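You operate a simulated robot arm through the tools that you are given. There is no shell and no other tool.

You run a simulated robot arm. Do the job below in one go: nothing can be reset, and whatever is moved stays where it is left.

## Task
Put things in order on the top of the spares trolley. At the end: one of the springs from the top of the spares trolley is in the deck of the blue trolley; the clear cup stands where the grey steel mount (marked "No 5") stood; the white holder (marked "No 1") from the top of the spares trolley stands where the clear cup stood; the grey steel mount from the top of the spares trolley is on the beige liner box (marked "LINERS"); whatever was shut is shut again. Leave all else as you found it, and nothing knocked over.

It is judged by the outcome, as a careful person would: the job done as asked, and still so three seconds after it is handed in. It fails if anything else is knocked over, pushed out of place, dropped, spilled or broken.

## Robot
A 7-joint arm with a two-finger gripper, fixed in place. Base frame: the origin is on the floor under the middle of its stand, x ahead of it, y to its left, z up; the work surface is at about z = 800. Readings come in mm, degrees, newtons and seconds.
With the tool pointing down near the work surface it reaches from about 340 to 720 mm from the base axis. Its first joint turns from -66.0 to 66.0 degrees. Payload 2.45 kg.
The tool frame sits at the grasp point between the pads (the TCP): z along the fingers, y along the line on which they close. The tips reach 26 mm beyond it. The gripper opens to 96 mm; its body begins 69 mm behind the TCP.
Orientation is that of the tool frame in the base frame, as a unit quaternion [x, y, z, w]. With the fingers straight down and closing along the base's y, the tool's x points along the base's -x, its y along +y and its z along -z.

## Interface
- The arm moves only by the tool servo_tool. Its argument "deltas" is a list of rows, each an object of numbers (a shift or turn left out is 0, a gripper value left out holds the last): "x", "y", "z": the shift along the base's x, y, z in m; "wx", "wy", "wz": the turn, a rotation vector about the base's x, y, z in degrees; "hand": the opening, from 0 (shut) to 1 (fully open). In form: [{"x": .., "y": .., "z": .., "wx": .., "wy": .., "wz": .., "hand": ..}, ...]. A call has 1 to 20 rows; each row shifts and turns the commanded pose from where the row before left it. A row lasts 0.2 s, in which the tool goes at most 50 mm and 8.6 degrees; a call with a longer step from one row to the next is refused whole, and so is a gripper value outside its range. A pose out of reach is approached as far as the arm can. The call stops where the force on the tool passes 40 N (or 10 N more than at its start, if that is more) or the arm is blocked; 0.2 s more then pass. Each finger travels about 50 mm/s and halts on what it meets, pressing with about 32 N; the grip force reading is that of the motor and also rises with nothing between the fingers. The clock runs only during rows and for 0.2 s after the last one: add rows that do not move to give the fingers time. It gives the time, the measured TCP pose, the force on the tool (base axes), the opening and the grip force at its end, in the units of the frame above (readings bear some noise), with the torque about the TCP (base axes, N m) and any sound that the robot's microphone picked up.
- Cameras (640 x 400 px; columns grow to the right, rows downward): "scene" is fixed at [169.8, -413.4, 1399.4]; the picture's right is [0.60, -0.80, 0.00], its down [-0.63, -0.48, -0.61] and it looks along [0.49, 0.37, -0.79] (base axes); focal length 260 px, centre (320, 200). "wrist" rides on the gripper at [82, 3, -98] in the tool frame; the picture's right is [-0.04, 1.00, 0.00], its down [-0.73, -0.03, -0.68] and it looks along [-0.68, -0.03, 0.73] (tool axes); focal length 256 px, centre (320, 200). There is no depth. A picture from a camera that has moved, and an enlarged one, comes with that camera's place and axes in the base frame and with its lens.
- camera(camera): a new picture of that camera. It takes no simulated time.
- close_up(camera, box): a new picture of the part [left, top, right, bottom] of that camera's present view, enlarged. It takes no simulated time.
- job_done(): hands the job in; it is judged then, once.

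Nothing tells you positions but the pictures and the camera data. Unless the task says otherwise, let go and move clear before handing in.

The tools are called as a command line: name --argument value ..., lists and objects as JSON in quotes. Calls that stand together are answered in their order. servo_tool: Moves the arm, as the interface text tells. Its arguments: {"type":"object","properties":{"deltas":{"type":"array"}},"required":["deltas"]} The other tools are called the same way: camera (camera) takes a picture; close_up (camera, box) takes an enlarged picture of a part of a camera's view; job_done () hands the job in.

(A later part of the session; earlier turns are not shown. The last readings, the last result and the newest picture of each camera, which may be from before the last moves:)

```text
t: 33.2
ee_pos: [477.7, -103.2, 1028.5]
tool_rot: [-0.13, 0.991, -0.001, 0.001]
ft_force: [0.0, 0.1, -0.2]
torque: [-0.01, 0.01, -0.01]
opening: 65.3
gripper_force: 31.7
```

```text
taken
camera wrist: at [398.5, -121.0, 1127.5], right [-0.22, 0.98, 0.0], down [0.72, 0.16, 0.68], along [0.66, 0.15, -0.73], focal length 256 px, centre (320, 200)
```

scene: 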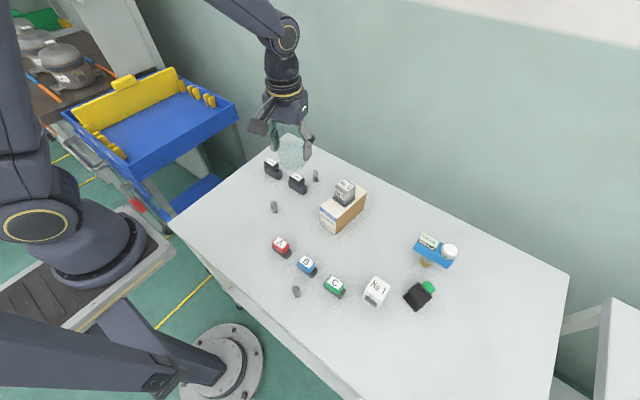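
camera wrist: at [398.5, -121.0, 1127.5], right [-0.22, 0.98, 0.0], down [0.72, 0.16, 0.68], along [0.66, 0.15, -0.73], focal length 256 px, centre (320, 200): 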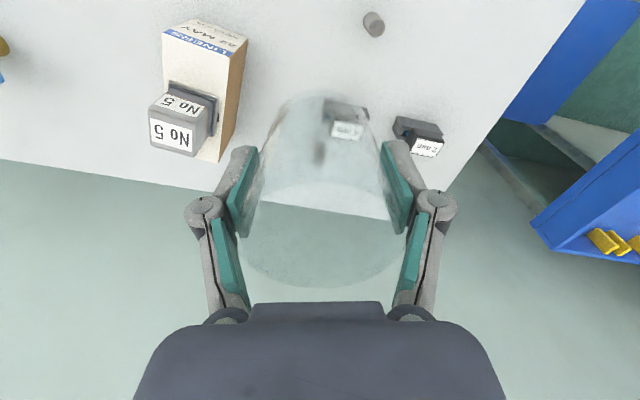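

The grip is firm again at 31.7 N and the cup didn't shift. I'll carry on to the mount's old spot.

servo_tool --deltas '[{"x": -0.0047, "y": 0.0107, "wz": -1.5}, {"x": -0.01, "y": 0.0223, "wz": -2.5}, {"x": -0.01, "y": 0.0223, "wz": -2.5}, {"x": -0.01, "y": 0.0223, "wz": -2.5}, {"x": -0.01, "y": 0.0223, "wz": -2.5}, {"x": -0.01, "y": 0.0223, "wz": -2.5}, {"x": -0.006, "y": 0.0135, "wz": -1}, {"x": -0.004, "y": 0.009}, {"z": -0.02}, {"z": -0.03}, {"z": -0.03}, {"z": -0.02}, {}]'

camera --camera "wrist"

close_up --camera "scene" --box '[180, 90, 340, 240]'

```text
t: 36.0
ee_pos: [413.2, 39.4, 928.5]
tool_rot: [0.0, 1.0, 0.0, 0.0]
ft_force: [0.4, -0.3, -1.2]
torque: [0.0, 0.04, 0.0]
opening: 65.6
gripper_force: 32.0
```

```text
taken
camera wrist: at [332.5, 44.3, 1028.2], right [0.04, 1.0, 0.0], down [0.73, -0.03, 0.68], along [0.68, -0.03, -0.73], focal length 256 px, centre (320, 200)
```

wrist: 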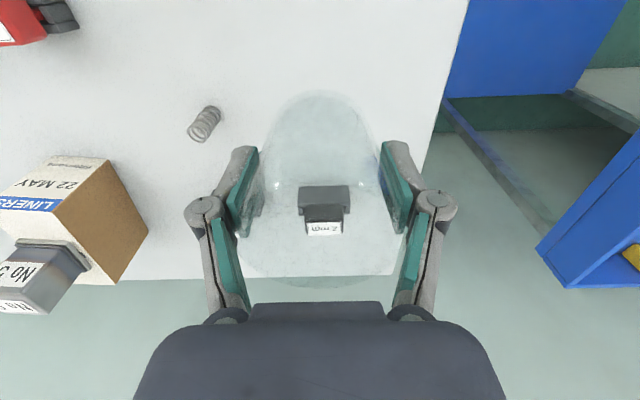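

```text
2.67 times, centred on (260, 165) of scene
camera zoom: at [169.8, -413.4, 1399.4], right [0.6, -0.8, 0.0], down [-0.63, -0.48, -0.61], along [0.49, 0.37, -0.79], focal length 693 px, centre (480, 293)
```

zoom: 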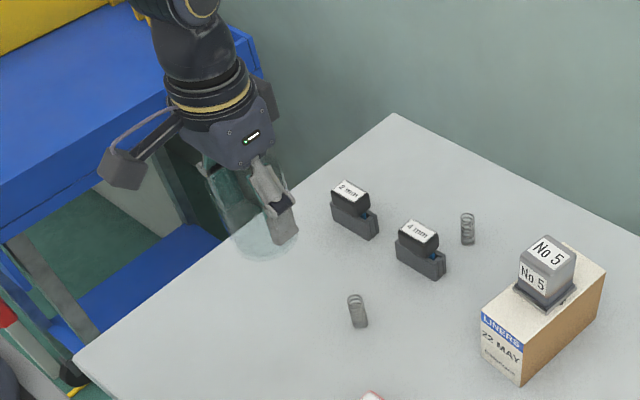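

The cup is over the mount's old place. I'll lower it close to the table, then creep to contact.

servo_tool --deltas '[{"y": 0.001, "z": -0.025}, {"z": -0.025}, {"z": -0.015}, {"z": -0.007}, {}]'

servo_tool --deltas '[{"z": -0.003}, {}]'

servo_tool --deltas '[{"z": -0.002}, {}]'

```text
t: 37.2
ee_pos: [413.2, 40.0, 856.6]
tool_rot: [0.0, 1.0, 0.0, 0.0]
ft_force: [0.0, -0.6, -1.2]
torque: [-0.01, 0.03, -0.02]
opening: 65.2
gripper_force: 31.8
```

```text
t: 37.8
ee_pos: [413.9, 40.7, 853.7]
tool_rot: [0.001, 1.0, 0.0, 0.0]
ft_force: [0.4, 0.2, -0.5]
torque: [0.03, 0.05, 0.0]
opening: 65.2
gripper_force: 32.1
```

```text
t: 38.4
ee_pos: [413.6, 41.6, 852.3]
tool_rot: [0.0, 1.0, 0.0, 0.0]
ft_force: [0.0, 0.7, -0.2]
torque: [-0.03, 0.02, -0.05]
opening: 65.1
gripper_force: 31.3
```

servo_tool --deltas '[{"z": -0.0015}, {}]'

servo_tool --deltas '[{"z": -0.001}, {}]'

close_up --camera "scene" --box '[200, 140, 300, 230]'

```text
t: 39.0
ee_pos: [413.3, 41.1, 849.9]
tool_rot: [0.0, 1.0, -0.001, 0.0]
ft_force: [0.6, 0.1, -1.1]
torque: [0.02, 0.02, 0.02]
opening: 65.4
gripper_force: 32.1
```

```text
t: 39.6
ee_pos: [413.2, 41.9, 850.0]
tool_rot: [0.0, 1.0, 0.0, 0.001]
ft_force: [-2.7, 0.9, 17.3]
torque: [-0.01, 0.12, -0.08]
opening: 65.4
gripper_force: 31.8
```

```text
4.44 times, centred on (250, 185) of scene
camera zoom: at [169.5, -413.5, 1399.4], right [0.6, -0.8, 0.0], down [-0.63, -0.48, -0.61], along [0.49, 0.37, -0.79], focal length 1155 px, centre (631, 267)
```

zoom: 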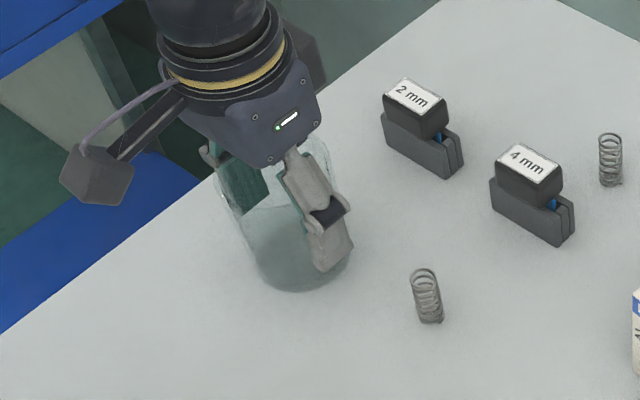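

The cup is on the table. I'll ease off, open gradually and rise straight up.

servo_tool --deltas '[{"z": 0.0012}, {}, {"hand": 0.7}, {"hand": 0.74}, {"hand": 0.8}, {"hand": 0.84}, {}, {"z": 0.005}, {"z": 0.015}, {"z": 0.025}, {"z": 0.03}, {"z": 0.04}, {"z": 0.04}, {}]'

camera --camera "wrist"

close_up --camera "scene" --box '[200, 140, 300, 230]'

```text
t: 42.6
ee_pos: [414.4, 42.6, 1006.0]
tool_rot: [0.0, 1.0, 0.0, 0.001]
ft_force: [-0.2, -1.1, -0.5]
torque: [-0.06, -0.01, 0.0]
opening: 80.5
gripper_force: 0.0
```

```text
taken
camera wrist: at [333.0, 46.4, 1105.5], right [0.04, 1.0, 0.0], down [0.73, -0.03, 0.68], along [0.68, -0.03, -0.73], focal length 256 px, centre (320, 200)
```

wrist: 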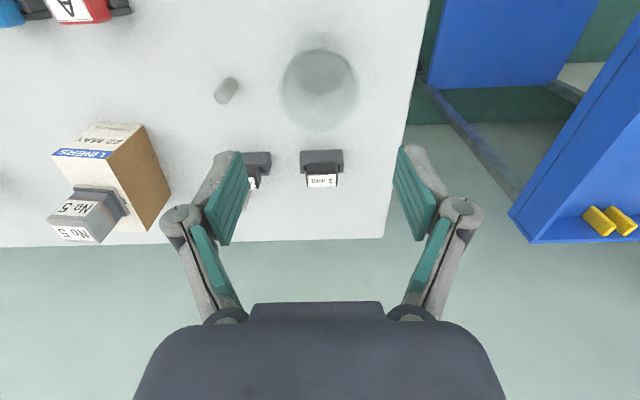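

```text
4.44 times, centred on (250, 185) of scene
camera zoom: at [169.7, -413.4, 1399.4], right [0.6, -0.8, 0.0], down [-0.63, -0.48, -0.61], along [0.49, 0.37, -0.79], focal length 1155 px, centre (631, 267)
```

zoom: 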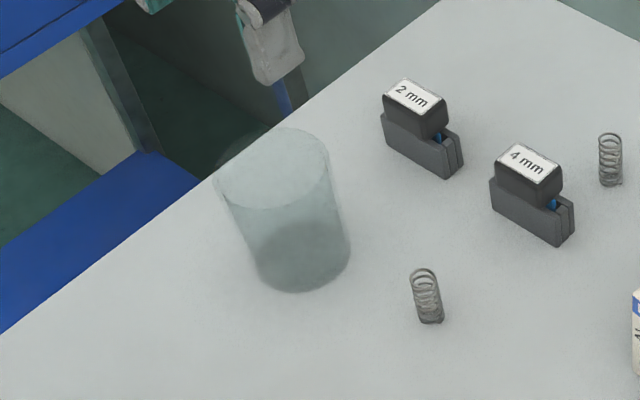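

The cup now stands where the mount stood. Next is the white holder at about (392, -399), and I'll get a close wrist view of it first.

servo_tool --deltas '[{"x": -0.004, "y": -0.02}, {"x": -0.006, "y": -0.037}, {"x": -0.006, "y": -0.037}, {"x": -0.006, "y": -0.037}, {"x": -0.006, "y": -0.037}, {"x": -0.006, "y": -0.037}, {"x": -0.006, "y": -0.037}, {"x": -0.006, "y": -0.037, "wz": -1}, {"x": -0.006, "y": -0.037, "wz": -1}, {"x": -0.006, "y": -0.037, "wz": -1}, {"x": -0.006, "y": -0.037, "wz": -1}, {"x": -0.006, "y": -0.03, "wz": -1}, {"x": -0.006, "y": -0.017}, {}]'

camera --camera "wrist"

camera --camera "scene"

```text
t: 45.6
ee_pos: [338.4, -395.6, 1005.4]
tool_rot: [0.044, 0.999, -0.001, 0.0]
ft_force: [-0.1, -0.8, -0.2]
torque: [0.0, 0.01, -0.02]
opening: 80.8
gripper_force: 0.0
```

```text
taken
camera wrist: at [257.0, -384.9, 1104.7], right [0.13, 0.99, 0.0], down [0.73, -0.09, 0.68], along [0.67, -0.09, -0.73], focal length 256 px, centre (320, 200)
```

wrist: 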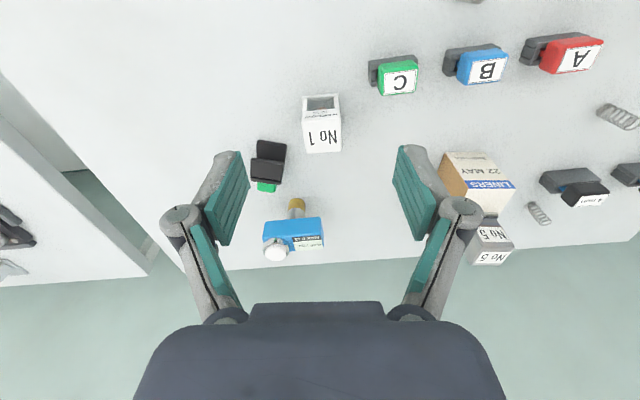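

```text
taken
```

scene: 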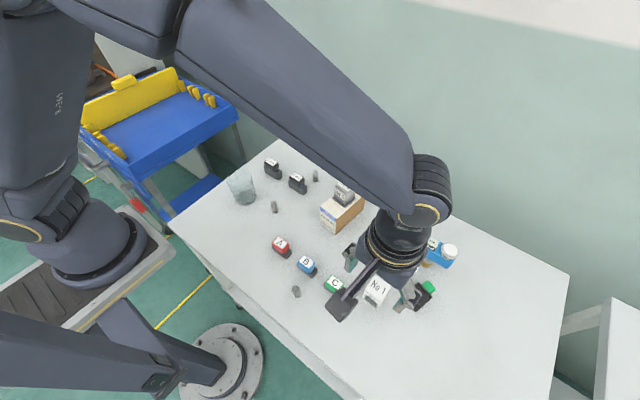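

close_up --camera "wrist" --box '[240, 70, 420, 200]'

close_up --camera "wrist" --box '[290, 85, 354, 160]'

```text
3.08 times, centred on (330, 135) of wrist
camera zoom: at [257.0, -384.9, 1104.7], right [0.13, 0.99, 0.0], down [0.73, -0.09, 0.68], along [0.67, -0.09, -0.73], focal length 788 px, centre (289, 400)
```

zoom: 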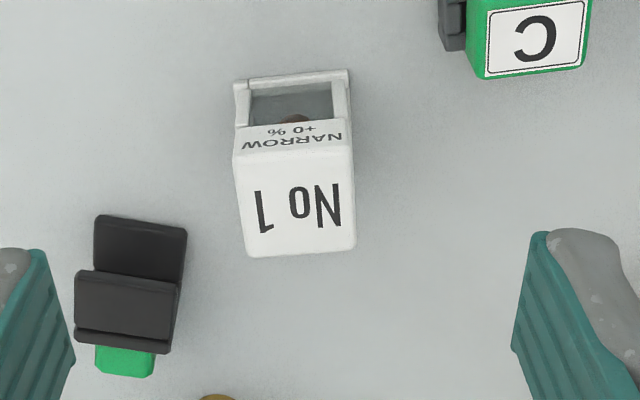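

```text
5.33 times, centred on (322, 122) of wrist
camera zoom: at [257.0, -384.9, 1104.7], right [0.13, 0.99, 0.0], down [0.73, -0.09, 0.68], along [0.67, -0.09, -0.73], focal length 1365 px, centre (309, 613)
```

zoom: 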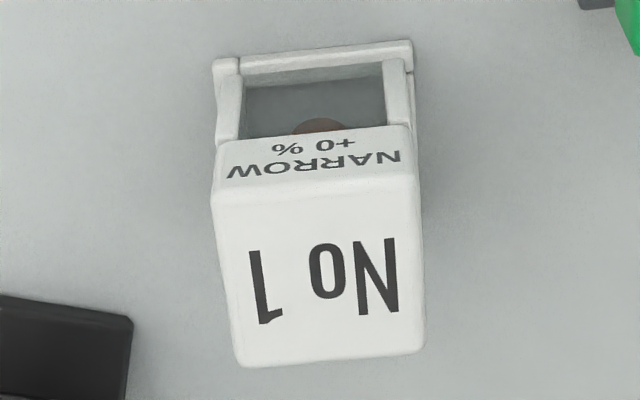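

The holder is centred near (393, -401), about 40 mm wide with its top near z≈852. The black clip sits close on its -y side, so I'll turn the gripper 90° to close along x and hover over it.

servo_tool --deltas '[{"x": 0.0055, "y": -0.0005, "wz": -8.5}, {"x": 0.0055, "y": -0.0005, "wz": -8.5}, {"x": 0.0055, "y": -0.0005, "wz": -8.5}, {"x": 0.0055, "y": -0.0005, "wz": -8.5}, {"x": 0.0055, "y": -0.0005, "wz": -8.5}, {"x": 0.0055, "y": -0.0005, "wz": -8.5}, {"x": 0.0055, "y": -0.0005, "wz": -8.5}, {"x": 0.0055, "y": -0.0005, "wz": -8.5}, {"x": 0.0055, "y": -0.0005, "wz": -8.5}, {"x": 0.0055, "y": -0.0005, "wz": -8.5}, {"z": -0.03}, {"z": -0.03}, {}, {}]'

camera --camera "wrist"

camera --camera "scene"

```text
t: 48.6
ee_pos: [393.3, -401.1, 945.3]
tool_rot: [0.707, 0.707, 0.0, 0.0]
ft_force: [0.4, -0.5, -0.7]
torque: [0.03, -0.03, 0.02]
opening: 80.7
gripper_force: 0.0
```

```text
taken
camera wrist: at [396.6, -317.6, 1044.5], right [1.0, -0.04, 0.0], down [-0.03, -0.73, 0.68], along [-0.03, -0.68, -0.73], focal length 256 px, centre (320, 200)
```

wrist: 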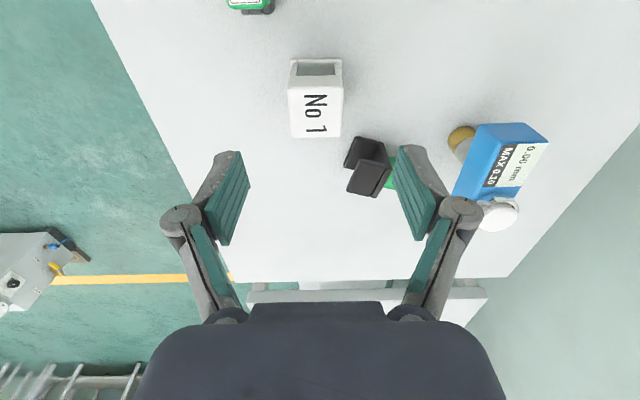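

```text
taken
```

scene: 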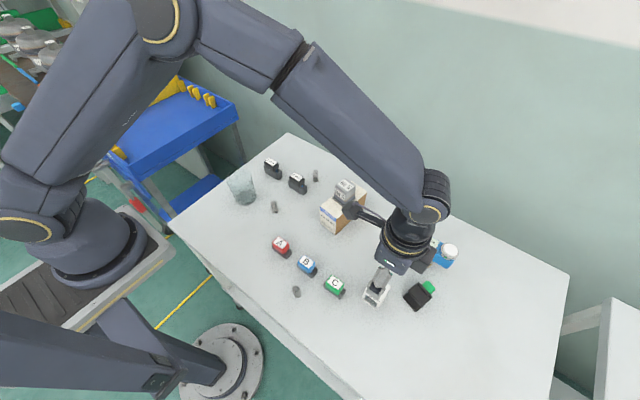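

close_up --camera "wrist" --box '[270, 40, 400, 210]'

close_up --camera "scene" --box '[340, 220, 460, 320]'

```text
2.35 times, centred on (335, 125) of wrist
camera zoom: at [396.6, -317.6, 1044.5], right [1.0, -0.04, 0.0], down [-0.03, -0.73, 0.68], along [-0.03, -0.68, -0.73], focal length 602 px, centre (285, 376)
```

zoom: 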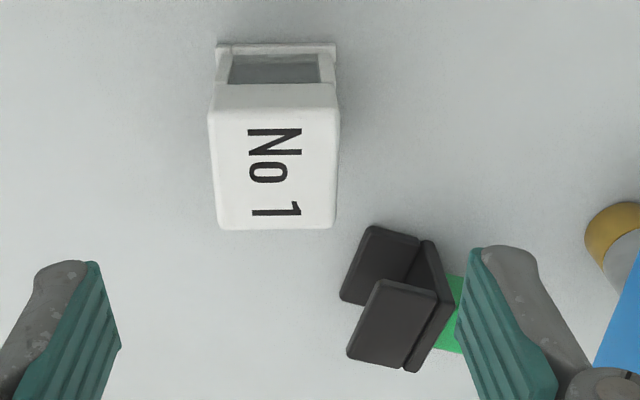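

```text
4.00 times, centred on (400, 270) of scene
camera zoom: at [169.8, -413.4, 1399.4], right [0.6, -0.8, 0.0], down [-0.63, -0.48, -0.61], along [0.49, 0.37, -0.79], focal length 1039 px, centre (0, -80)
```

zoom: 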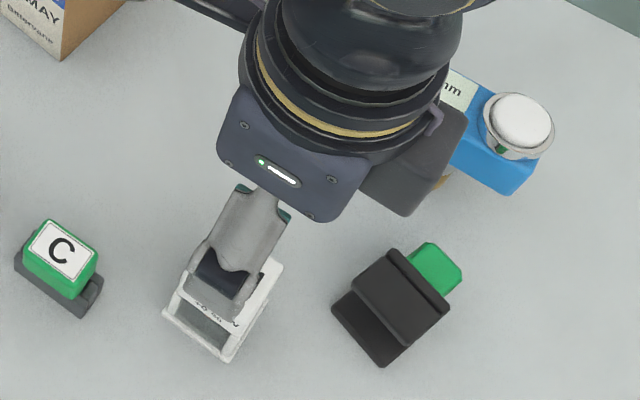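

The holder is at x≈390, about 3 mm nearer than the gripper centre. I'll shift across, descend to its solid cap and close.

servo_tool --deltas '[{"x": -0.0032, "y": -0.0005, "z": -0.03}, {"z": -0.03}, {"z": -0.02}, {"z": -0.013}, {}]'

close_up --camera "wrist" --box '[200, 40, 440, 260]'

close_up --camera "scene" --box '[340, 220, 460, 320]'

```text
t: 49.8
ee_pos: [388.9, -400.9, 852.3]
tool_rot: [0.707, 0.707, 0.0, 0.0]
ft_force: [-0.4, -0.3, 0.5]
torque: [0.01, -0.01, -0.01]
opening: 80.5
gripper_force: 0.1
```

```text
1.82 times, centred on (320, 150) of wrist
camera zoom: at [392.9, -318.4, 951.2], right [1.0, -0.04, 0.0], down [-0.03, -0.73, 0.68], along [-0.03, -0.68, -0.73], focal length 465 px, centre (320, 291)
```

zoom: 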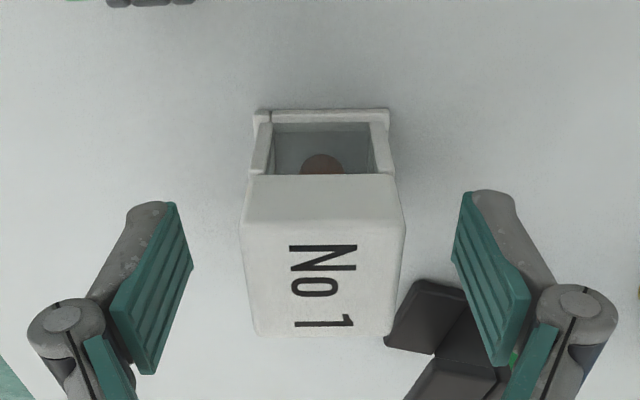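

```text
4.00 times, centred on (400, 270) of scene
camera zoom: at [169.8, -413.4, 1399.4], right [0.6, -0.8, 0.0], down [-0.63, -0.48, -0.61], along [0.49, 0.37, -0.79], focal length 1039 px, centre (0, -80)
```

zoom: 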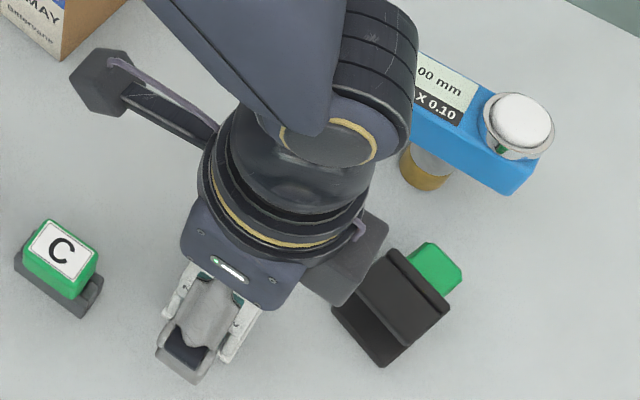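

The fingers straddle the cap with the neighbours clear. Closing now.

servo_tool --deltas '[{"hand": 0.55}, {"hand": 0.45}, {"hand": 0.3}, {}, {}, {}]'

servo_tool --deltas '[{"z": 0.002}, {"z": 0.002}, {}]'

close_up --camera "wrist" --box '[200, 40, 440, 260]'

close_up --camera "scene" --box '[340, 220, 460, 320]'

```text
t: 51.2
ee_pos: [388.8, -401.4, 853.9]
tool_rot: [0.707, 0.707, 0.0, 0.0]
ft_force: [1.1, 0.3, 1.9]
torque: [0.03, -0.03, -0.02]
opening: 39.6
gripper_force: 31.5
```

```text
t: 52.0
ee_pos: [390.5, -400.9, 856.0]
tool_rot: [0.707, 0.707, 0.0, 0.0]
ft_force: [-0.2, -0.3, -1.1]
torque: [0.0, 0.01, 0.01]
opening: 39.2
gripper_force: 32.1
```

```text
1.82 times, centred on (320, 150) of wrist
camera zoom: at [393.3, -318.7, 955.5], right [1.0, -0.04, 0.0], down [-0.03, -0.73, 0.68], along [-0.03, -0.68, -0.73], focal length 465 px, centre (320, 291)
```

zoom: 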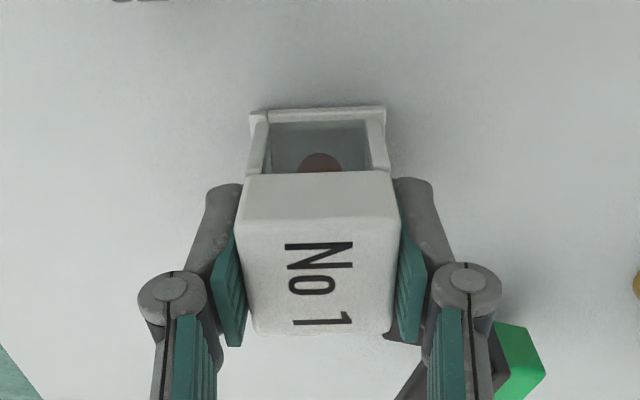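

```text
4.00 times, centred on (400, 270) of scene
camera zoom: at [169.8, -413.4, 1399.4], right [0.6, -0.8, 0.0], down [-0.63, -0.48, -0.61], along [0.49, 0.37, -0.79], focal length 1039 px, centre (0, -80)
```

zoom: 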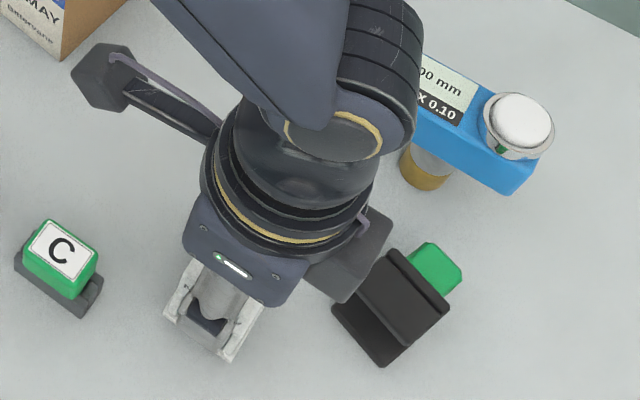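

servo_tool --deltas '[{"z": 0.004}, {"z": 0.006}, {"z": 0.01}, {}]'

close_up --camera "wrist" --box '[200, 40, 440, 260]'

close_up --camera "scene" --box '[340, 240, 420, 320]'

```text
t: 53.0
ee_pos: [390.3, -400.4, 877.5]
tool_rot: [0.707, 0.707, 0.001, 0.001]
ft_force: [0.5, -0.3, -2.0]
torque: [0.01, -0.01, 0.0]
opening: 39.2
gripper_force: 32.3
```

```text
1.82 times, centred on (320, 150) of wrist
camera zoom: at [393.4, -318.8, 975.6], right [1.0, -0.04, 0.0], down [-0.03, -0.73, 0.68], along [-0.03, -0.68, -0.73], focal length 465 px, centre (320, 291)
```

zoom: 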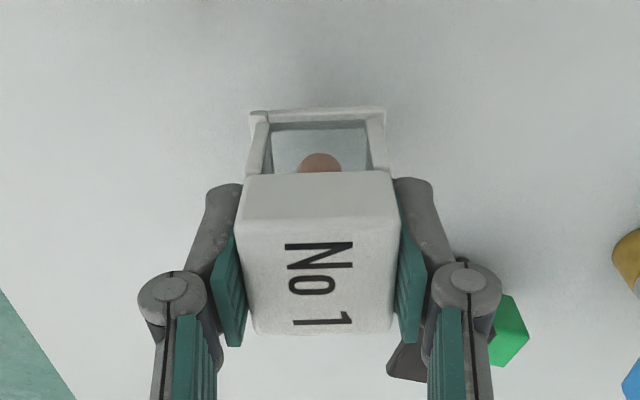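

```text
5.00 times, centred on (380, 280) of scene
camera zoom: at [169.8, -413.4, 1399.4], right [0.6, -0.8, 0.0], down [-0.63, -0.48, -0.61], along [0.49, 0.37, -0.79], focal length 1299 px, centre (20, -200)
```

zoom: 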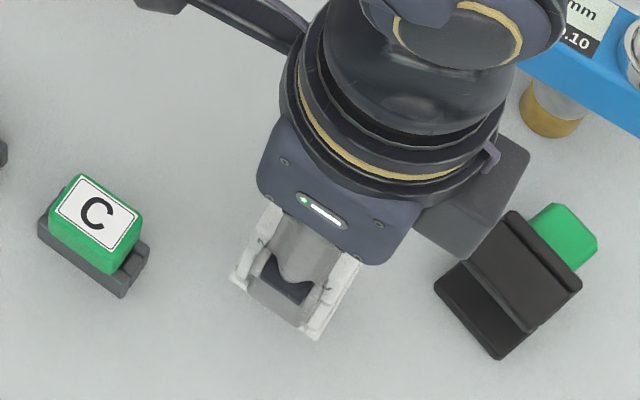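

The holder and the part inside it came up together. I'll raise it above gauge height, carry it to the cup's old place and turn slightly so the camera stays clear of the mount on the box.

servo_tool --deltas '[{"z": 0.015}, {"z": 0.025}, {"z": 0.03}, {"z": 0.025}, {"z": 0.01}, {"x": 0.01, "y": 0.002, "wz": -1}, {"x": 0.02, "y": 0.004, "wz": -1}, {"x": 0.026, "y": 0.0054, "wz": -1}, {"x": 0.026, "y": 0.0054, "wz": -1}, {"x": 0.026, "y": 0.0054, "wz": -1}, {"x": 0.026, "y": 0.0054, "wz": -1}, {"x": 0.026, "y": 0.0054, "wz": -1}, {"x": 0.02, "y": 0.004, "wz": -1}, {"x": 0.0125, "y": 0.0025}, {"x": 0.0065, "y": 0.0012}, {}]'

camera --camera "wrist"

camera --camera "scene"

```text
t: 56.4
ee_pos: [588.9, -360.9, 982.1]
tool_rot: [0.755, 0.656, 0.0, 0.0]
ft_force: [-0.6, -0.3, -2.1]
torque: [0.0, 0.03, 0.01]
opening: 39.2
gripper_force: 32.1
```

```text
taken
camera wrist: at [603.6, -279.5, 1080.8], right [0.98, -0.18, 0.0], down [-0.13, -0.72, 0.68], along [-0.12, -0.67, -0.73], focal length 256 px, centre (320, 200)
```

wrist: 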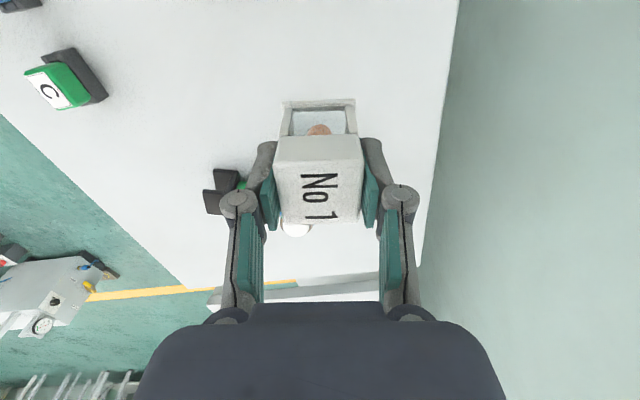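

```text
taken
```

scene: 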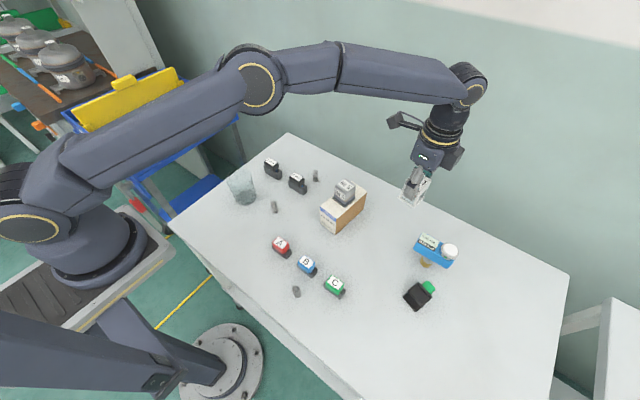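

It's over the cup's old place. I'll lower it in stages and check clearance to the gauge and the box.

servo_tool --deltas '[{"y": 0.001, "z": -0.025}, {"z": -0.03}, {"z": -0.015}, {}]'

close_up --camera "scene" --box '[340, 110, 500, 270]'

camera --camera "wrist"

```text
t: 57.4
ee_pos: [588.4, -359.1, 909.4]
tool_rot: [0.755, 0.656, 0.0, 0.0]
ft_force: [-0.7, 1.3, -1.4]
torque: [0.05, -0.04, -0.02]
opening: 39.3
gripper_force: 32.1
```

```text
2.50 times, centred on (420, 190) of scene
camera zoom: at [169.8, -413.4, 1399.4], right [0.6, -0.8, 0.0], down [-0.63, -0.48, -0.61], along [0.49, 0.37, -0.79], focal length 650 px, centre (70, 225)
```

zoom: 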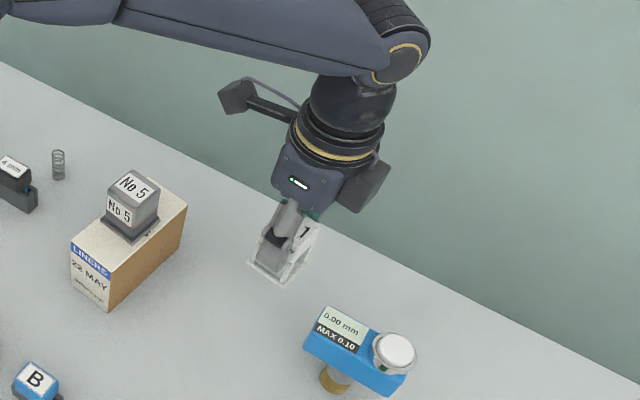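

```text
taken
camera wrist: at [603.9, -278.0, 1009.4], right [0.98, -0.18, 0.0], down [-0.13, -0.72, 0.68], along [-0.12, -0.67, -0.73], focal length 256 px, centre (320, 200)
```

wrist: 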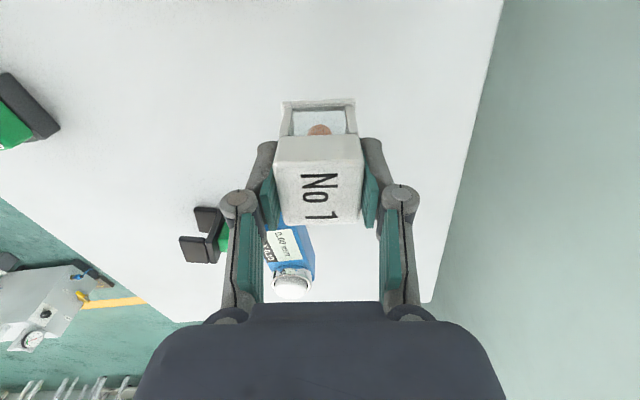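

Clearances look fine. Lowering to just above the table, then creeping.

servo_tool --deltas '[{"z": -0.02}, {"z": -0.02}, {"z": -0.01}, {"z": -0.003}, {}]'

servo_tool --deltas '[{"z": -0.0025}, {}]'

close_up --camera "scene" --box '[340, 130, 500, 270]'

```text
t: 58.6
ee_pos: [588.8, -358.8, 857.3]
tool_rot: [0.754, 0.656, 0.001, -0.001]
ft_force: [-0.1, 0.1, -1.0]
torque: [0.02, 0.01, -0.02]
opening: 39.3
gripper_force: 31.8
```

```text
t: 59.2
ee_pos: [587.6, -359.5, 856.2]
tool_rot: [0.755, 0.656, -0.001, 0.0]
ft_force: [-0.3, 0.3, -1.2]
torque: [-0.01, 0.05, -0.01]
opening: 39.2
gripper_force: 32.3
```

```text
2.86 times, centred on (420, 200) of scene
camera zoom: at [169.8, -413.4, 1399.4], right [0.6, -0.8, 0.0], down [-0.63, -0.48, -0.61], along [0.49, 0.37, -0.79], focal length 742 px, centre (34, 200)
```

zoom: 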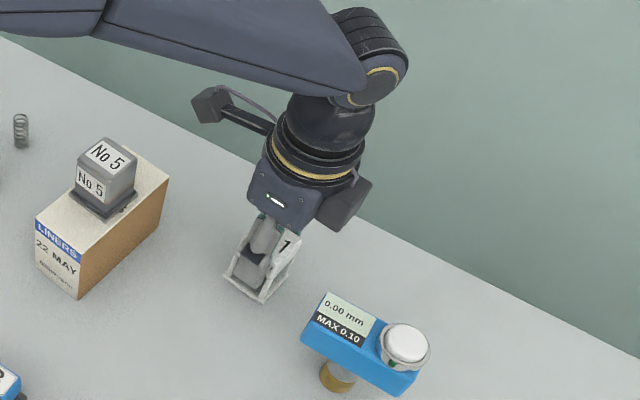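

servo_tool --deltas '[{"z": -0.0015}, {}]'

servo_tool --deltas '[{"z": -0.001}, {}]'

```text
t: 59.8
ee_pos: [587.7, -359.5, 855.3]
tool_rot: [0.755, 0.656, 0.001, 0.0]
ft_force: [0.7, 0.8, -1.3]
torque: [0.03, -0.02, 0.02]
opening: 39.1
gripper_force: 32.3
```

```text
t: 60.4
ee_pos: [588.7, -359.8, 855.2]
tool_rot: [0.755, 0.656, 0.001, 0.0]
ft_force: [-0.5, -0.1, -0.4]
torque: [0.0, 0.01, -0.03]
opening: 39.5
gripper_force: 32.0
```

servo_tool --deltas '[{"z": -0.001}, {}]'

servo_tool --deltas '[{"z": -0.001}, {}]'

```text
t: 61.0
ee_pos: [588.9, -359.9, 853.8]
tool_rot: [0.755, 0.656, 0.0, 0.0]
ft_force: [0.1, 0.7, -0.3]
torque: [-0.04, 0.0, 0.04]
opening: 39.4
gripper_force: 32.3
```

```text
t: 61.6
ee_pos: [587.8, -359.1, 852.6]
tool_rot: [0.754, 0.656, 0.0, 0.001]
ft_force: [-2.2, 1.6, 9.3]
torque: [0.19, 0.21, -0.02]
opening: 39.2
gripper_force: 32.1
```

Contact with the table at about 9 N. I'll ease off slightly, open gradually and rise straight up.

servo_tool --deltas '[{"z": 0.0005}, {}, {"hand": 0.43}, {"hand": 0.47}, {"hand": 0.55}, {"hand": 0.7}, {}, {}, {"z": 0.005}, {"z": 0.015}, {"z": 0.03}, {"z": 0.04}, {"z": 0.04}, {}]'

camera --camera "wrist"

close_up --camera "scene" --box '[340, 130, 500, 270]'

```text
t: 64.6
ee_pos: [588.6, -360.4, 983.2]
tool_rot: [0.755, 0.656, 0.0, 0.0]
ft_force: [0.5, -0.4, 0.3]
torque: [-0.01, 0.01, -0.02]
opening: 67.4
gripper_force: 0.0
```

```text
taken
camera wrist: at [603.6, -278.9, 1081.5], right [0.98, -0.18, 0.0], down [-0.13, -0.72, 0.68], along [-0.12, -0.67, -0.73], focal length 256 px, centre (320, 200)
```

wrist: 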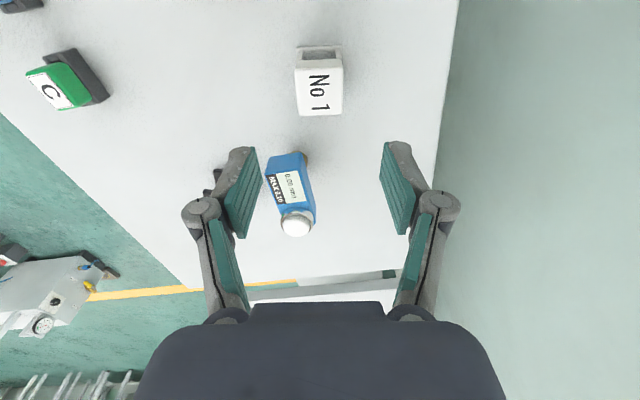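

```text
2.86 times, centred on (420, 200) of scene
camera zoom: at [169.8, -413.4, 1399.4], right [0.6, -0.8, 0.0], down [-0.63, -0.48, -0.61], along [0.49, 0.37, -0.79], focal length 742 px, centre (34, 200)
```

zoom: 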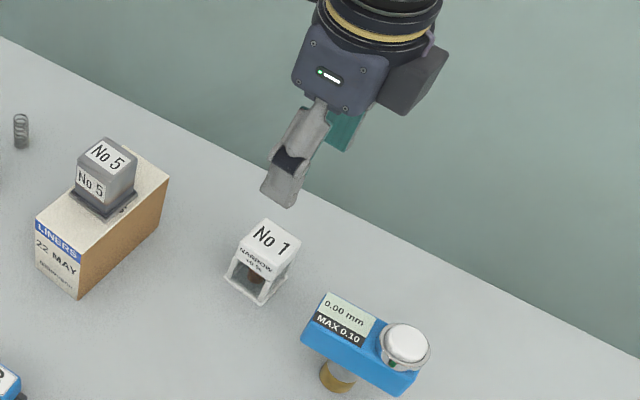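

close_up --camera "scene" --box '[385, 195, 425, 245]'

close_up --camera "wrist" --box '[270, 30, 370, 130]'

```text
8.00 times, centred on (405, 220) of scene
camera zoom: at [169.8, -413.4, 1399.4], right [0.6, -0.8, 0.0], down [-0.63, -0.48, -0.61], along [0.49, 0.37, -0.79], focal length 2079 px, centre (-360, 40)
```

zoom: 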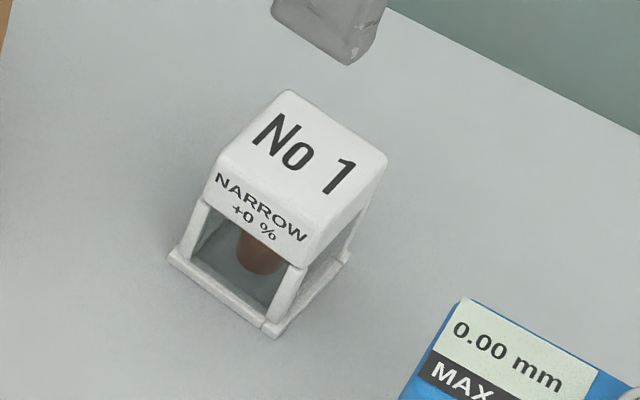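

```text
4.00 times, centred on (320, 80) of wrist
camera zoom: at [603.6, -278.9, 1081.5], right [0.98, -0.18, 0.0], down [-0.13, -0.72, 0.68], along [-0.12, -0.67, -0.73], focal length 1024 px, centre (320, 680)
```

zoom: 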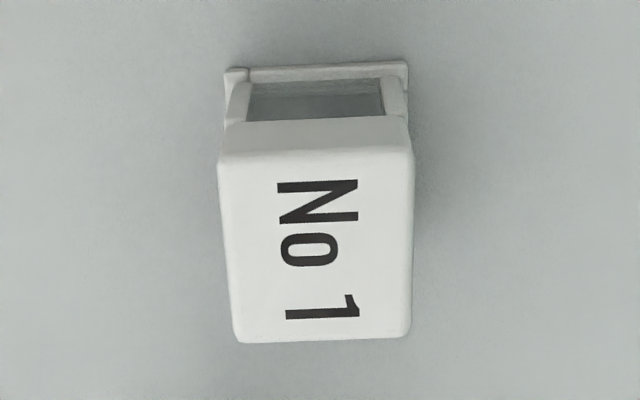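

The holder now stands at about (590, -359), where the cup was. Next is a spring: the isolated one near the front edge, at about (290, -258), is the safest to grip, so I'll go there and look.

servo_tool --deltas '[{"x": -0.0249, "y": 0.0085, "wz": 8.2}, {"x": -0.0249, "y": 0.0085, "wz": 8.2}, {"x": -0.0249, "y": 0.0085, "wz": 8.2}, {"x": -0.0249, "y": 0.0085, "wz": 8.2}, {"x": -0.0249, "y": 0.0085, "wz": 8.2}, {"x": -0.0249, "y": 0.0085, "wz": 8.2}, {"x": -0.0249, "y": 0.0085, "wz": 8.2}, {"x": -0.0249, "y": 0.0085, "wz": 8.2}, {"x": -0.0249, "y": 0.0085, "wz": 8.2}, {"x": -0.0249, "y": 0.0085, "wz": 8.2}, {"x": -0.0249, "y": 0.0085, "wz": 8.2}, {"x": -0.0249, "y": 0.0085, "wz": 7.8, "hand": 0.5}, {"z": -0.03}, {"z": -0.03}, {}]'

camera --camera "wrist"

camera --camera "scene"

```text
t: 67.8
ee_pos: [290.3, -258.2, 922.1]
tool_rot: [0.0, 1.0, 0.0, -0.001]
ft_force: [0.1, -0.2, 0.2]
torque: [-0.01, -0.04, 0.01]
opening: 47.8
gripper_force: 0.1
```

```text
taken
camera wrist: at [208.9, -253.9, 1021.0], right [0.04, 1.0, 0.0], down [0.73, -0.03, 0.68], along [0.68, -0.03, -0.73], focal length 256 px, centre (320, 200)
```

wrist: 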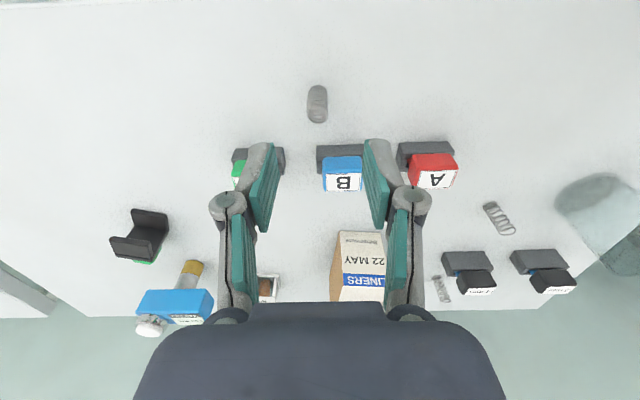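

```text
taken
```

scene: 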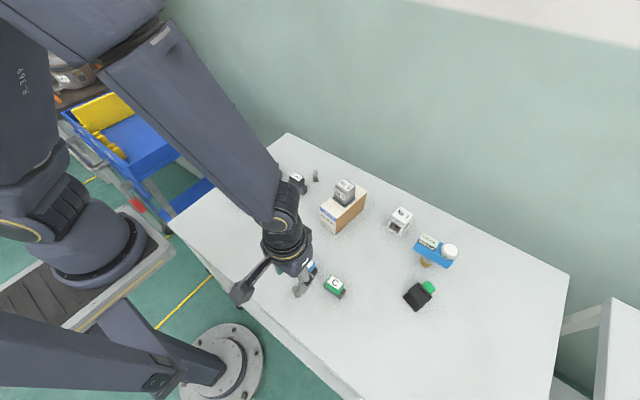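

close_up --camera "wrist" --box '[290, 70, 350, 140]'

close_up --camera "scene" --box '[270, 250, 350, 320]'

```text
5.71 times, centred on (320, 105) of wrist
camera zoom: at [208.9, -253.9, 1021.0], right [0.04, 1.0, 0.0], down [0.73, -0.03, 0.68], along [0.68, -0.03, -0.73], focal length 1463 px, centre (320, 743)
```

zoom: 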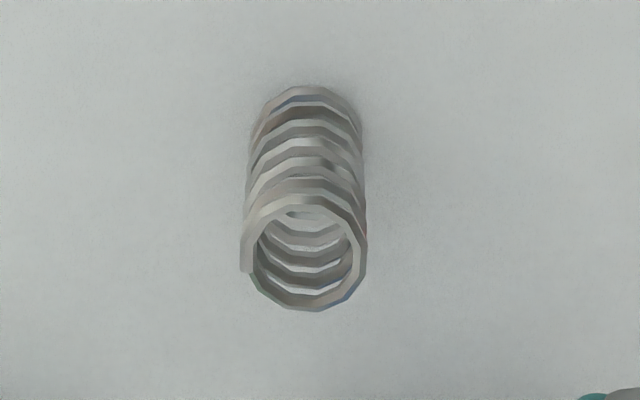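

```text
5.71 times, centred on (310, 285) of scene
camera zoom: at [169.8, -413.4, 1399.4], right [0.6, -0.8, 0.0], down [-0.63, -0.48, -0.61], along [0.49, 0.37, -0.79], focal length 1485 px, centre (377, -286)
```

zoom: 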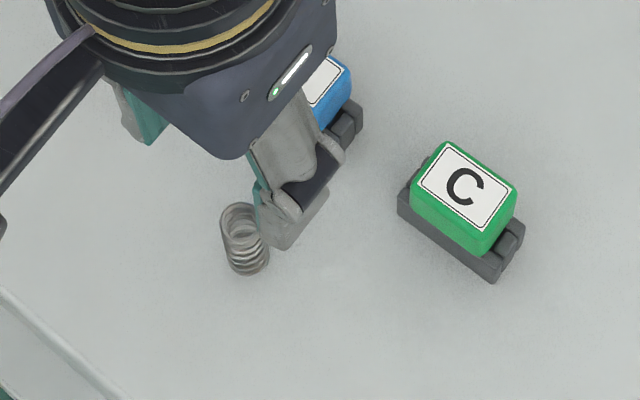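

The spring is upright at about (292, -259), 17 mm across and about 38 mm tall. I'll descend around it and close.

servo_tool --deltas '[{"x": 0.0017, "y": -0.0015, "z": -0.03}, {"z": -0.03}, {"z": -0.02}, {"z": -0.01}, {}]'

camera --camera "wrist"

close_up --camera "scene" --box '[260, 240, 360, 330]'

```text
t: 69.0
ee_pos: [291.8, -259.3, 831.9]
tool_rot: [0.0, 1.0, 0.0, 0.0]
ft_force: [-0.1, -0.3, -0.2]
torque: [0.01, 0.01, -0.01]
opening: 48.0
gripper_force: 0.0
```

```text
taken
camera wrist: at [210.2, -255.0, 930.3], right [0.04, 1.0, 0.0], down [0.73, -0.03, 0.68], along [0.68, -0.03, -0.73], focal length 256 px, centre (320, 200)
```

wrist: 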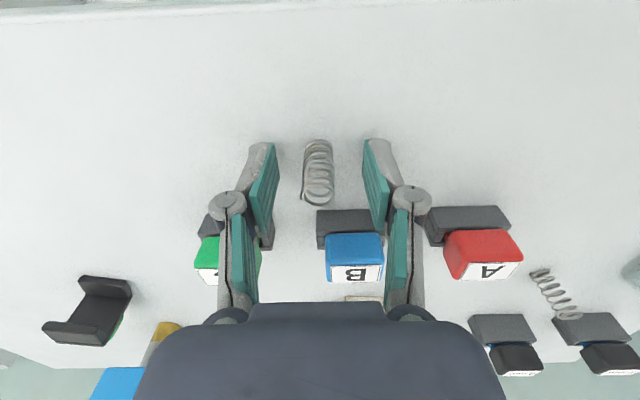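

```text
4.44 times, centred on (310, 285) of scene
camera zoom: at [169.8, -413.4, 1399.4], right [0.6, -0.8, 0.0], down [-0.63, -0.48, -0.61], along [0.49, 0.37, -0.79], focal length 1155 px, centre (364, -178)
```

zoom: 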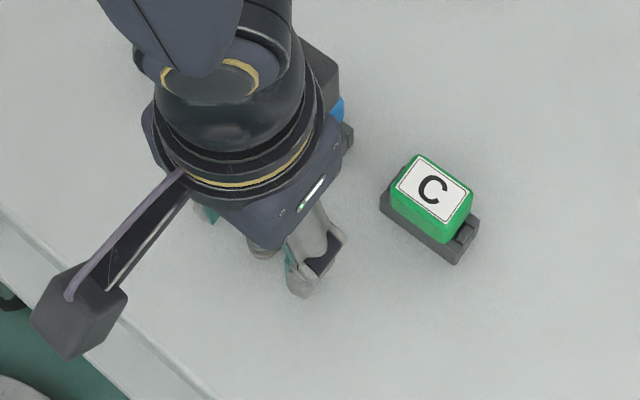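

The spring is between the pads. Closing gently.

servo_tool --deltas '[{"hand": 0.3}, {"hand": 0.22}, {"hand": 0.1}, {}, {}, {}]'

servo_tool --deltas '[{"z": 0.002}, {"z": 0.004}, {"z": 0.006}, {"z": 0.01}, {}]'

camera --camera "wrist"

close_up --camera "scene" --box '[260, 240, 360, 330]'

```text
t: 70.4
ee_pos: [290.7, -258.9, 833.0]
tool_rot: [0.001, 1.0, 0.0, 0.0]
ft_force: [-0.4, 0.4, -0.6]
torque: [0.02, 0.03, 0.02]
opening: 14.8
gripper_force: 32.2
```

```text
t: 71.6
ee_pos: [291.4, -259.4, 854.6]
tool_rot: [0.0, 1.0, 0.0, 0.001]
ft_force: [0.8, 0.1, 0.0]
torque: [-0.01, 0.0, 0.0]
opening: 14.7
gripper_force: 31.9
```

```text
taken
camera wrist: at [210.0, -255.0, 953.0], right [0.04, 1.0, 0.0], down [0.73, -0.03, 0.68], along [0.68, -0.03, -0.73], focal length 256 px, centre (320, 200)
```

wrist: 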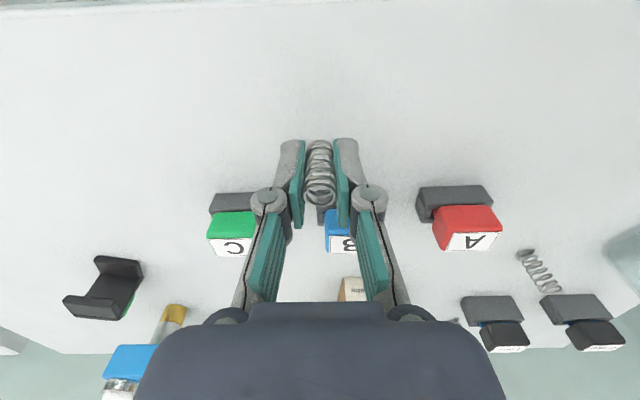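

```text
4.44 times, centred on (310, 285) of scene
camera zoom: at [169.8, -413.4, 1399.4], right [0.6, -0.8, 0.0], down [-0.63, -0.48, -0.61], along [0.49, 0.37, -0.79], focal length 1155 px, centre (364, -178)
```

zoom: 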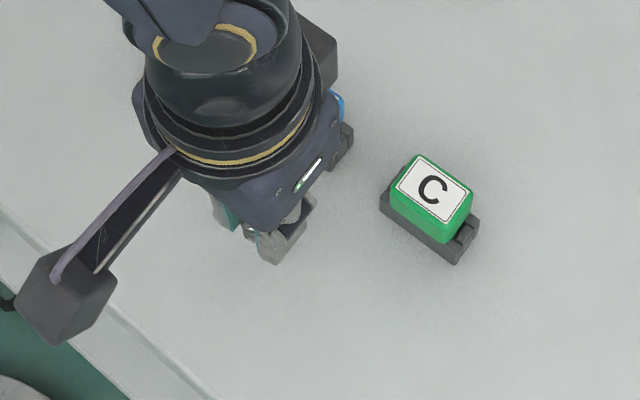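

The spring is held and lifted. I'll raise it well clear and swing toward the blue trolley, turning the wrist camera to look into its deck.

servo_tool --deltas '[{"z": 0.03}, {"z": 0.04}, {"z": 0.045}, {"z": 0.045}, {"z": 0.035}, {"x": 0.0136, "y": 0.0262}, {"x": 0.0136, "y": 0.0262}, {"x": 0.0136, "y": 0.0262}, {"x": 0.0136, "y": 0.0262}, {"x": 0.0136, "y": 0.0262}, {"x": 0.0136, "y": 0.0262}, {"x": 0.0136, "y": 0.0262}, {"x": 0.0136, "y": 0.0262}, {"y": 0.0333, "wz": 7.5}, {"y": 0.0333, "wz": 7.5}, {"y": 0.0333, "wz": 7.5}, {"y": 0.0333, "wz": 7.5}, {"y": 0.0333, "wz": 7.5}, {"y": 0.0333, "wz": 7.5}, {}]'

camera --camera "wrist"

camera --camera "scene"

```text
t: 75.8
ee_pos: [399.9, 151.1, 1051.2]
tool_rot: [-0.384, 0.923, 0.0, 0.0]
ft_force: [1.0, -0.4, -0.2]
torque: [0.01, 0.0, 0.01]
opening: 14.7
gripper_force: 31.8
```

```text
taken
camera wrist: at [340.3, 97.0, 1148.5], right [-0.68, 0.73, 0.0], down [0.54, 0.5, 0.68], along [0.5, 0.46, -0.73], focal length 256 px, centre (320, 200)
```

wrist: 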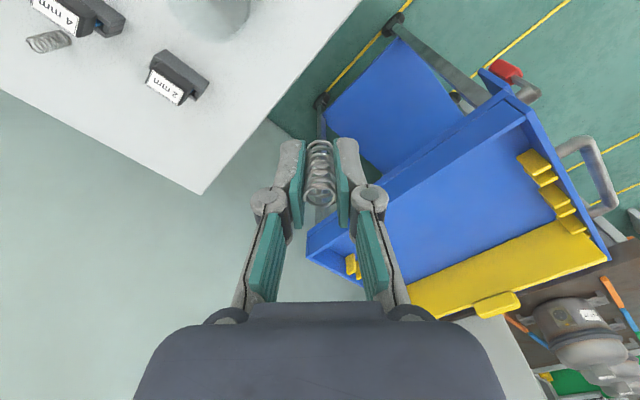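

```text
taken
```

scene: 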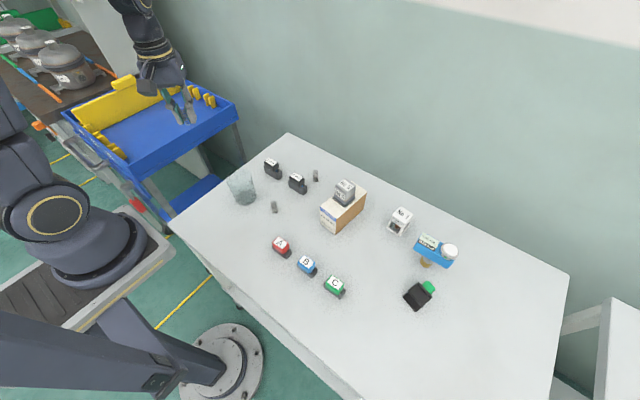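

close_up --camera "wrist" --box '[290, 60, 630, 330]'

close_up --camera "scene" --box '[50, 50, 250, 220]'

```text
1.48 times, centred on (460, 195) of wrist
camera zoom: at [340.3, 97.0, 1148.5], right [-0.68, 0.73, 0.0], down [0.54, 0.5, 0.68], along [0.5, 0.46, -0.73], focal length 379 px, centre (113, 207)
```

zoom: 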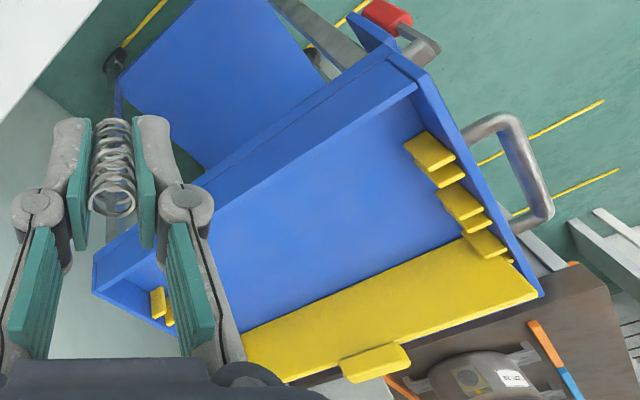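

```text
2.35 times, centred on (150, 135) of scene
camera zoom: at [169.8, -413.4, 1399.4], right [0.6, -0.8, 0.0], down [-0.63, -0.48, -0.61], along [0.49, 0.37, -0.79], focal length 611 px, centre (720, 353)
```

zoom: 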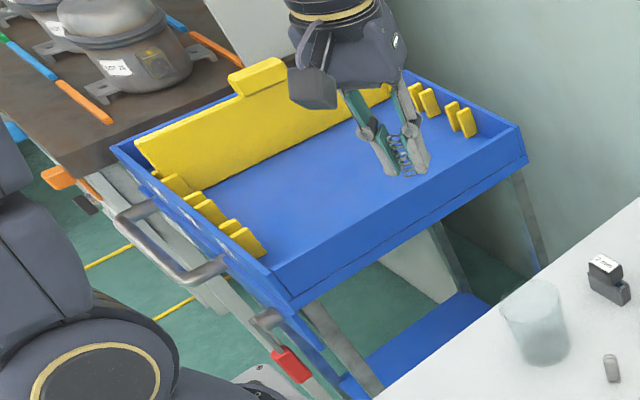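

The tray's near wall runs along y≈360 with its rim at z≈862, and the deck is clear around (450, 450). I'll move there high, then descend part way and look.

servo_tool --deltas '[{"x": 0.0056, "y": 0.0332}, {"x": 0.0056, "y": 0.0332}, {"x": 0.0056, "y": 0.0332}, {"x": 0.0056, "y": 0.0332}, {"x": 0.0056, "y": 0.0332}, {"x": 0.0056, "y": 0.0332}, {"x": 0.0056, "y": 0.0332}, {"x": 0.0056, "y": 0.0332}, {"x": 0.0056, "y": 0.0332}, {"z": -0.03}, {"z": -0.04}, {"z": -0.04}, {"z": -0.03}, {}]'

camera --camera "wrist"

close_up --camera "scene" --box '[50, 30, 250, 200]'

```text
t: 78.8
ee_pos: [450.9, 449.1, 909.3]
tool_rot: [-0.383, 0.924, 0.001, 0.0]
ft_force: [0.2, 0.4, -0.5]
torque: [0.0, 0.02, 0.02]
opening: 14.8
gripper_force: 32.2
```

```text
taken
camera wrist: at [391.4, 394.8, 1008.3], right [-0.68, 0.73, 0.0], down [0.54, 0.5, 0.68], along [0.5, 0.46, -0.73], focal length 256 px, centre (320, 200)
```

wrist: 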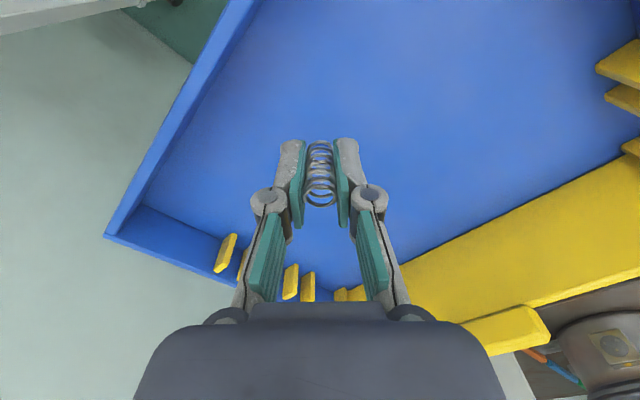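

```text
2.35 times, centred on (150, 115) of scene
camera zoom: at [169.8, -413.4, 1399.4], right [0.6, -0.8, 0.0], down [-0.63, -0.48, -0.61], along [0.49, 0.37, -0.79], focal length 611 px, centre (720, 400)
```

zoom: 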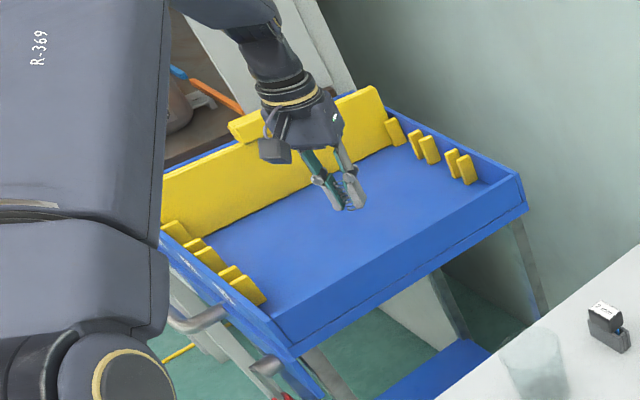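

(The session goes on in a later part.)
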